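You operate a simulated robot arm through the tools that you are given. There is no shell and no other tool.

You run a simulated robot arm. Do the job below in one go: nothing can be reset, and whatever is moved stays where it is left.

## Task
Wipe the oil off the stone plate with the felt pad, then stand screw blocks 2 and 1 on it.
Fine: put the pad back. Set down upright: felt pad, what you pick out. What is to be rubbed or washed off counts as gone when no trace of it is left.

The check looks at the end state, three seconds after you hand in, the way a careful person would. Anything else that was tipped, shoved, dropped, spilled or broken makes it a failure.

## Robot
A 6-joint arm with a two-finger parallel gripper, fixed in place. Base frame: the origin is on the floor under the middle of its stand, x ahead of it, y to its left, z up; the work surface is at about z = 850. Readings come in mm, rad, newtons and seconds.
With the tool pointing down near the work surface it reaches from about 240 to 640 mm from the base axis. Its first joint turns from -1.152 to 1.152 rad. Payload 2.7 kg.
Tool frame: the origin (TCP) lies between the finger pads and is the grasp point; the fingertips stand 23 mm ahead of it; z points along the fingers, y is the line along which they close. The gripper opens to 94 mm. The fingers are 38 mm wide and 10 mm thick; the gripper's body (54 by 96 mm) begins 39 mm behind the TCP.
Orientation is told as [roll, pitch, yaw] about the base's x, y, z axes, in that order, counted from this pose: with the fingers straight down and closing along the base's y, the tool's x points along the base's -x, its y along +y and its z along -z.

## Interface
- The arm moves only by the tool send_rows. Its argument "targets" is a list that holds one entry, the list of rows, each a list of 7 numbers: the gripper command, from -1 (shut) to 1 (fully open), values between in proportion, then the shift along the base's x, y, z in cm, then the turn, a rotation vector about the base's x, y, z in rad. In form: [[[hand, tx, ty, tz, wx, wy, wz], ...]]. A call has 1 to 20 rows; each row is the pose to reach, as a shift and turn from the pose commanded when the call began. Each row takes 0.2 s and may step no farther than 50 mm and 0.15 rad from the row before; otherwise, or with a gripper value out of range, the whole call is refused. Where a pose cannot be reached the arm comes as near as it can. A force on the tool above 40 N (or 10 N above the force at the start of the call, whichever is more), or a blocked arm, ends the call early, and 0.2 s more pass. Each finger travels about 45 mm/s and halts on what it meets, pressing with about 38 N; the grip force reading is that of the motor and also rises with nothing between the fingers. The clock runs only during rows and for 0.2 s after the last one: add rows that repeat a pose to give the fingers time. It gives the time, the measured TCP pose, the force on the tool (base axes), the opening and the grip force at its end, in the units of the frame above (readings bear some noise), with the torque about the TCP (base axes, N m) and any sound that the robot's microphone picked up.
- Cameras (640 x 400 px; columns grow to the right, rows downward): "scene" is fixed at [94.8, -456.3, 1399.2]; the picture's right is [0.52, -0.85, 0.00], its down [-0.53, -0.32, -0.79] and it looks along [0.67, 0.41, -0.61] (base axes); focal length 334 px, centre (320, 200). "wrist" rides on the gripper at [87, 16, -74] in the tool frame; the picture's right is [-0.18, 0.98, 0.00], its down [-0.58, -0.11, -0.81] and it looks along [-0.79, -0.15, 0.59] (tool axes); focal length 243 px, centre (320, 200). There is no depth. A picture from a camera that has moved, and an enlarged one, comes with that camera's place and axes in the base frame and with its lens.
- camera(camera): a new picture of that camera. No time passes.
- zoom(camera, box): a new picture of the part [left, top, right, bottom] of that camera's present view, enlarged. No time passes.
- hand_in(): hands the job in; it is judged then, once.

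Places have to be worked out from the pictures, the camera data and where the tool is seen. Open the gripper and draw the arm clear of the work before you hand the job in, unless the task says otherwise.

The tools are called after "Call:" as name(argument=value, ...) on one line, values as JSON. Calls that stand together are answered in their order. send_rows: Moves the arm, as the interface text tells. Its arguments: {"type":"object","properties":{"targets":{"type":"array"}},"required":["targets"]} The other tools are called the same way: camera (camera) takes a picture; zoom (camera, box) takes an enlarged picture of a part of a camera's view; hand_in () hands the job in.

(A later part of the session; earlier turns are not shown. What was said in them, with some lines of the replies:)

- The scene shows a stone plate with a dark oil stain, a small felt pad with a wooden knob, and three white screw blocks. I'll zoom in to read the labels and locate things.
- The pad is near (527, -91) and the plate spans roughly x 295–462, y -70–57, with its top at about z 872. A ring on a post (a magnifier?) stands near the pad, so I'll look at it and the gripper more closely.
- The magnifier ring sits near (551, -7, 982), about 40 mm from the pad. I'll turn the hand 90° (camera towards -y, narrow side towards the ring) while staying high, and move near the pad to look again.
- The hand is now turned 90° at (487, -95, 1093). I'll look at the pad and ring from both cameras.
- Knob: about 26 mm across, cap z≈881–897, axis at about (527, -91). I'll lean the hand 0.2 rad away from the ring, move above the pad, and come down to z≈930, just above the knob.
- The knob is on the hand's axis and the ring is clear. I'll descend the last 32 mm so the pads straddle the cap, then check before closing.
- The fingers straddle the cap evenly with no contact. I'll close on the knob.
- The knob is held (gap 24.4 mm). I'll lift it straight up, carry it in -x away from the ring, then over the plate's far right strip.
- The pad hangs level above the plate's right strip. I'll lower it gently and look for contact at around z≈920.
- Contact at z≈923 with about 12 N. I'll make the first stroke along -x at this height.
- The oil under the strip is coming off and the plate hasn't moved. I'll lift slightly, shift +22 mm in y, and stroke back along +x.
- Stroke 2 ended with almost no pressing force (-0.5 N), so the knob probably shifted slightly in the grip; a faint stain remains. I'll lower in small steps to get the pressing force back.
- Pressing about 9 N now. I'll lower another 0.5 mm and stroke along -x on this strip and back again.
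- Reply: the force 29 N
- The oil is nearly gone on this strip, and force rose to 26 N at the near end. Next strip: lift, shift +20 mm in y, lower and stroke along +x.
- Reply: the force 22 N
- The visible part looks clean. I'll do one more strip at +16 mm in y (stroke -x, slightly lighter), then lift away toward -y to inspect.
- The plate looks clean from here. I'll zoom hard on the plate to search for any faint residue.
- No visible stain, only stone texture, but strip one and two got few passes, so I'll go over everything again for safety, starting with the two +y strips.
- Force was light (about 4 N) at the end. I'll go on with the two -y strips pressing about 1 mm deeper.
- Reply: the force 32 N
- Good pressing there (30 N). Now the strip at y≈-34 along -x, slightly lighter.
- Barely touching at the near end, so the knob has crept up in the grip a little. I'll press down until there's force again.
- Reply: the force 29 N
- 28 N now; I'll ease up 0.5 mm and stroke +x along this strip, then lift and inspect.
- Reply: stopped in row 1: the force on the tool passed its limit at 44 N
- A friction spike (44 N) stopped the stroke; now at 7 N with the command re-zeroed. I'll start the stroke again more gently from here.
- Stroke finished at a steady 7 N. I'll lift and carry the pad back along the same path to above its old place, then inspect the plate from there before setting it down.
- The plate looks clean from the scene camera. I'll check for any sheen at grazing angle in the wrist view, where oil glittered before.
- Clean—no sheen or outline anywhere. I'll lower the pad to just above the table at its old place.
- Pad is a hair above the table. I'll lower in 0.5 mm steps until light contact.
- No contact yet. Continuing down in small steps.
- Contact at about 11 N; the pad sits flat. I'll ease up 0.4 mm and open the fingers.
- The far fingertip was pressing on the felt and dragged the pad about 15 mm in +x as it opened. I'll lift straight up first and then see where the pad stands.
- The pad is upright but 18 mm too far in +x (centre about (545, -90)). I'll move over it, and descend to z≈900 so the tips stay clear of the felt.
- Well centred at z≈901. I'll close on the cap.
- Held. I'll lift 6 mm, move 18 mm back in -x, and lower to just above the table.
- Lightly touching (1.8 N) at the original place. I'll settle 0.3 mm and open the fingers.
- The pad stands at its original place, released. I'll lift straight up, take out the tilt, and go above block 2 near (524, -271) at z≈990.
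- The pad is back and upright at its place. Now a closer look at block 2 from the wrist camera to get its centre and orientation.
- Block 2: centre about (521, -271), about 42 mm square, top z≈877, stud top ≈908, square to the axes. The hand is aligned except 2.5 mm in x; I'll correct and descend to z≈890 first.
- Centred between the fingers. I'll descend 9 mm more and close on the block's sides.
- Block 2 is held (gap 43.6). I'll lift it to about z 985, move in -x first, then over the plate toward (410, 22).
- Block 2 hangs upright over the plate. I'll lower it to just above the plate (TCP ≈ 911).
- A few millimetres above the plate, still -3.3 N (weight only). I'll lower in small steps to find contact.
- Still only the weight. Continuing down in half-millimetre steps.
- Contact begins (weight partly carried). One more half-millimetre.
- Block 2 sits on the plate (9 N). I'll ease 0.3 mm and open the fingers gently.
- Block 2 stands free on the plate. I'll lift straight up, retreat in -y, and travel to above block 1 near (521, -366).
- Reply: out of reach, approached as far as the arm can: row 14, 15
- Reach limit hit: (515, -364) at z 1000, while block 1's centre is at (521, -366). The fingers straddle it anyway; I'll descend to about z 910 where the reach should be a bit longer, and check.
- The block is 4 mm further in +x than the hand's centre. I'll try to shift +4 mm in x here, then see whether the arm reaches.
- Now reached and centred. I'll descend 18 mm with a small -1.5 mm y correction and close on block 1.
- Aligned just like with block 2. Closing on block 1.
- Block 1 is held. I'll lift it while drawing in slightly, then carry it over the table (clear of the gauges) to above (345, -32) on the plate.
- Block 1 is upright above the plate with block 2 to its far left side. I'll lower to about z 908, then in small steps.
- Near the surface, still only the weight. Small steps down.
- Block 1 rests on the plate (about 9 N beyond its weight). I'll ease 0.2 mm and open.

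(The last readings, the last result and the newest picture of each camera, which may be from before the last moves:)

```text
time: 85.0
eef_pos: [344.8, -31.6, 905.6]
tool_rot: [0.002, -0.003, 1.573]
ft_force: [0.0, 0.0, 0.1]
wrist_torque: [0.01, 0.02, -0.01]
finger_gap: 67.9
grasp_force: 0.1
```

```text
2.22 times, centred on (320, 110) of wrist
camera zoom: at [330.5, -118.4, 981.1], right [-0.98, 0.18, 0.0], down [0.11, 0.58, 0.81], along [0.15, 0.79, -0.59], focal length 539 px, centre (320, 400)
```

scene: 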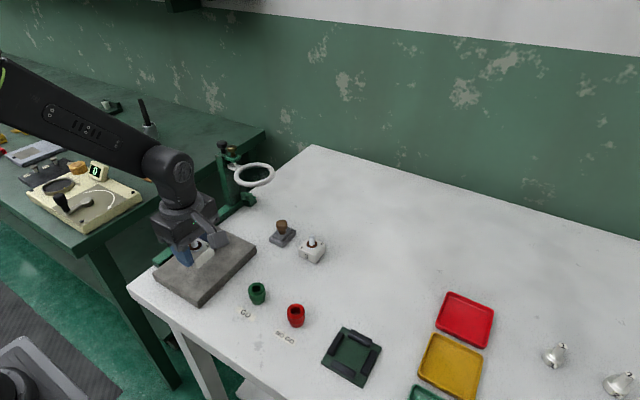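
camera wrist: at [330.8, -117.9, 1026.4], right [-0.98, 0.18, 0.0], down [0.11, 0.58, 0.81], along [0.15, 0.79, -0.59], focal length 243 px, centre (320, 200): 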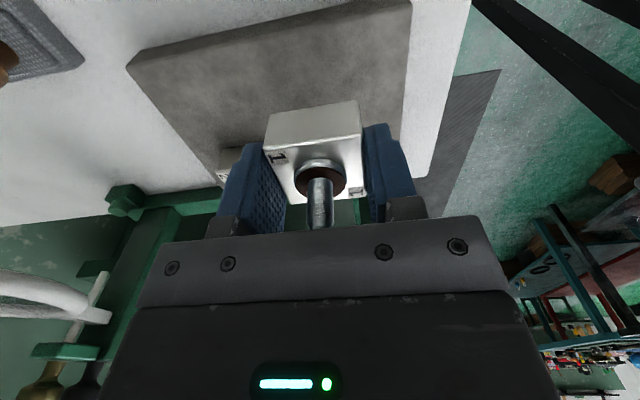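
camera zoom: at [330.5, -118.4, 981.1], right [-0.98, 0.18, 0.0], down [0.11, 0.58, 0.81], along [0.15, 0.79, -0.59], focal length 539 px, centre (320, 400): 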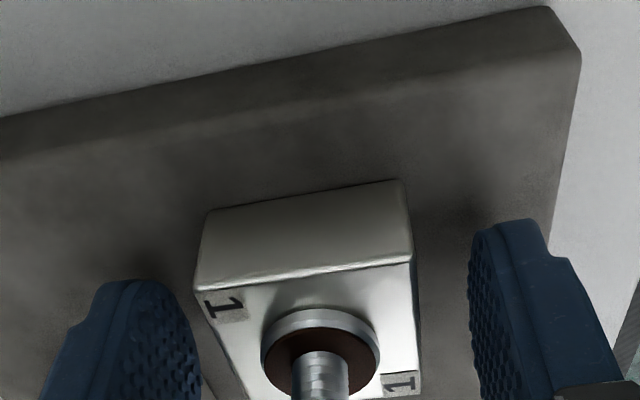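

Block 1 stands free. I'll lift straight up, then draw back to a clear pose near the starting position and open the hand.

Call:
send_rows(targets=[[[0.45, 0, 0, 1.0, 0, 0, 0], [0.45, 0, 0, 3.5, 0, 0, 0], [0.45, 0, 0, 7.0, 0, 0, 0], [0.45, 0, 0, 11.0, 0, 0, 0], [0.6, 0, 0, 15.0, 0, 0, 0], [1, 0, -1.5, 19.0, 0, 0, 0], [1, 1.0, -4.5, 23.0, 0, 0, 0], [1, 1.0, -4.7, 23.0, 0, 0, 0], [1, 1.0, -4.7, 23.0, 0, 0, 0]]])

Call:
camera(camera="scene")

Call:
zoom(camera="scene", box=[140, 190, 340, 315])

Call:
camera(camera="wrist")

```text
refused: row 7 steps farther than a row can; nothing moved
```

```text
taken
```

scene: 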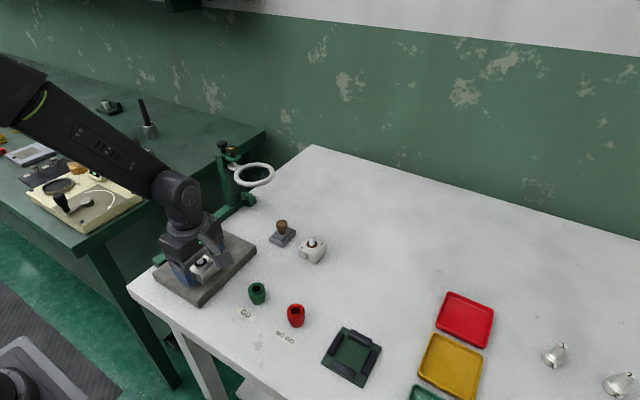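

```text
3.20 times, centred on (240, 252) of scene
camera zoom: at [94.8, -456.3, 1399.2], right [0.52, -0.85, 0.0], down [-0.53, -0.32, -0.79], along [0.67, 0.41, -0.61], focal length 1067 px, centre (576, 32)
```

zoom: 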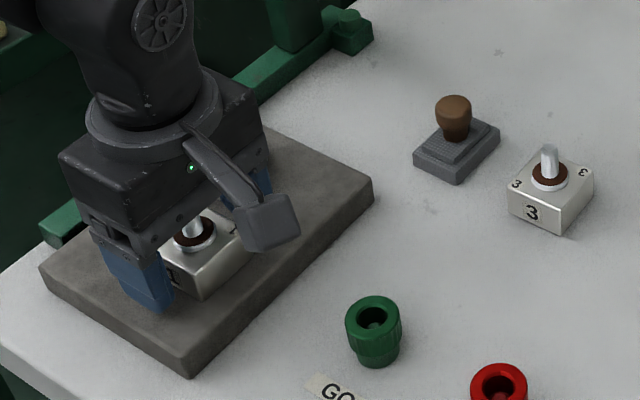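

```text
taken
camera wrist: at [330.5, -118.4, 981.1], right [-0.98, 0.18, 0.0], down [0.11, 0.58, 0.81], along [0.15, 0.79, -0.59], focal length 243 px, centre (320, 200)
```

wrist: 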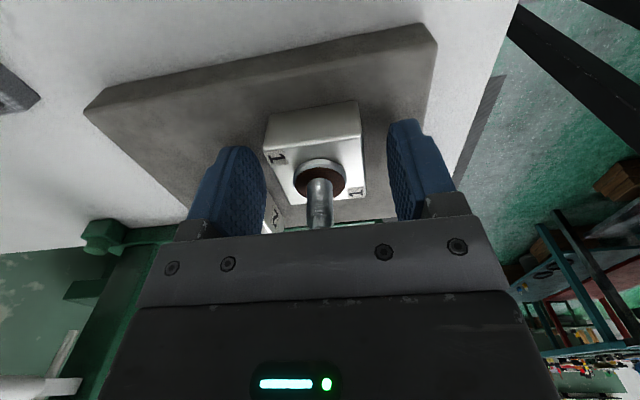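

That call was refused because one step was too long, and nothing moved. I'll resend it with shorter steps.

Call:
send_rows(targets=[[[0.45, 0, 0, 1.0, 0, 0, 0], [0.45, 0, 0, 3.5, 0, 0, 0], [0.45, 0, 0, 7.0, 0, 0, 0], [0.45, 0, 0, 11.0, 0, 0, 0], [0.6, 0, 0, 15.0, 0, 0, 0], [1, 0, -1.5, 18.5, 0, 0, 0], [1, 0.5, -3.5, 21.5, 0, 0, 0], [1, 1.0, -4.7, 23.0, 0, 0, 0], [1, 1.0, -4.7, 23.0, 0, 0, 0]]])

Call:
camera(camera="scene")

Call:
zoom(camera="scene", box=[140, 190, 340, 315])

Call:
camera(camera="wrist")

```text
time: 87.0
eef_pos: [355.8, -76.3, 1134.9]
tool_rot: [0.0, -0.003, 1.572]
ft_force: [-0.3, -0.3, -0.4]
wrist_torque: [0.01, 0.01, -0.02]
finger_gap: 93.8
grasp_force: 0.1
```

```text
taken
```

scene: 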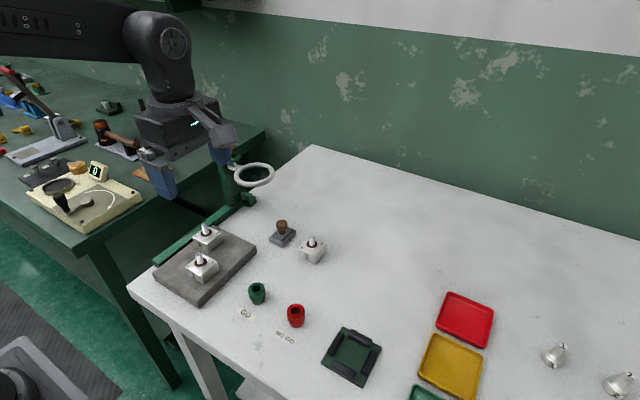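

```text
3.20 times, centred on (240, 252) of scene
camera zoom: at [94.8, -456.3, 1399.2], right [0.52, -0.85, 0.0], down [-0.53, -0.32, -0.79], along [0.67, 0.41, -0.61], focal length 1067 px, centre (576, 32)
```

zoom: 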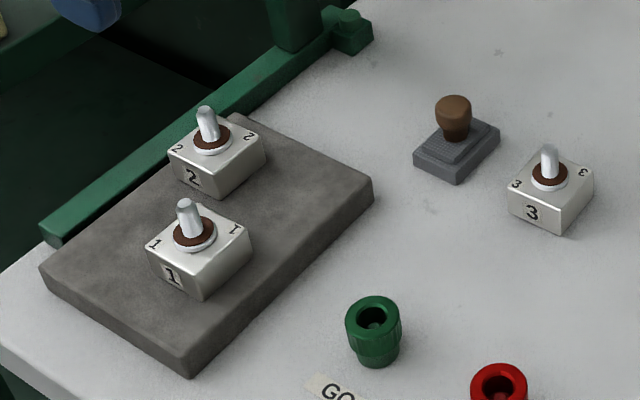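

```text
taken
camera wrist: at [340.2, -164.7, 1210.5], right [-0.98, 0.18, 0.0], down [0.11, 0.58, 0.81], along [0.15, 0.79, -0.59], focal length 243 px, centre (320, 200)
```

wrist: 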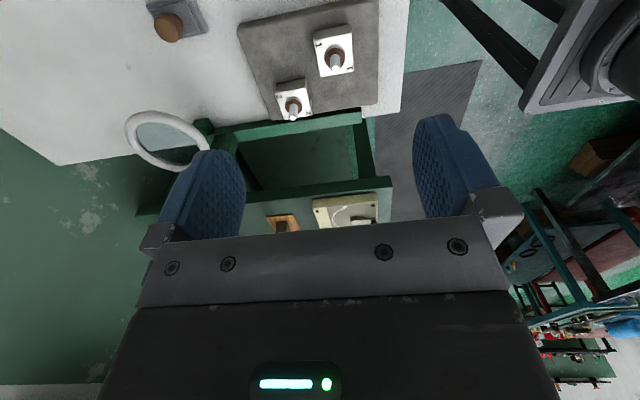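

Both blocks stand on the plate; pad and block 3 are in place. One last close check for any oil trace on the plate and for upright blocks.

Call:
zoom(camera="scene", box=[150, 215, 262, 308])

Call:
zoom(camera="wrist", box=[225, 0, 415, 125])

```text
4.30 times, centred on (206, 262) of scene
camera zoom: at [94.8, -456.3, 1399.2], right [0.52, -0.85, 0.0], down [-0.53, -0.32, -0.79], along [0.67, 0.41, -0.61], focal length 1435 px, centre (810, -64)
```

zoom: 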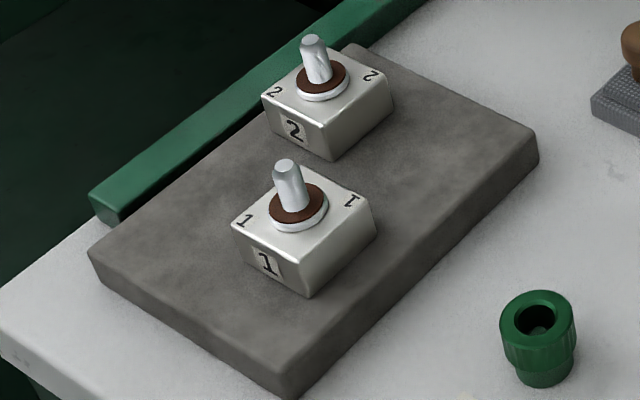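

```text
3.20 times, centred on (320, 62) of wrist
camera zoom: at [340.2, -164.7, 1210.5], right [-0.98, 0.18, 0.0], down [0.11, 0.58, 0.81], along [0.15, 0.79, -0.59], focal length 776 px, centre (320, 640)
```

zoom: 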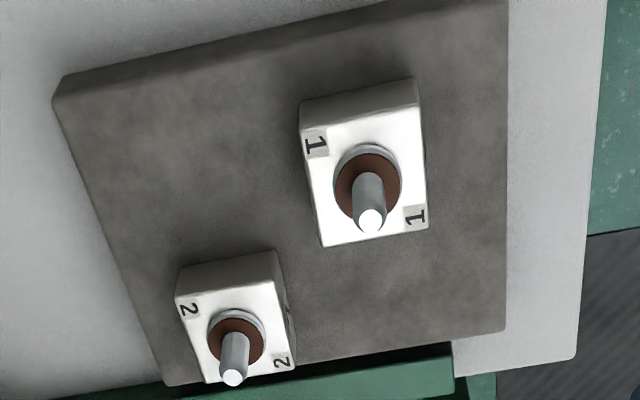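

The plate shows only stone texture. Blocks 2 and 1 stand upright on it, the pad is back upright in its place, and the gripper is open and clear, so I'm handing in.

Call:
hand_in()

```text
The job is handed in.
```

I wiped the oil off the stone plate and stood screw blocks 2 and 1 upright on it. In the last pictures no trace of oil shows, from either camera.

- **Felt pad:** it is back where it started, upright, to within about 2 mm. On my first release a fingertip dragged it about 18 mm, so I picked it up again and set it back in place.
- **Blocks:** block 2 stands near (410, 20) and block 1 near (345, -32), both flat on the plate. Block 1 sat at the edge of the arm's reach, but the grip was centred and it lifted cleanly.
- **Everything else:** block 3, the gauges, the trays and the magnifier look untouched, and the plate did not shift during wiping. One wiping stroke stopped early on a 44 N force spike; I restarted it more gently.

The gripper is open and the arm is back near its starting position.
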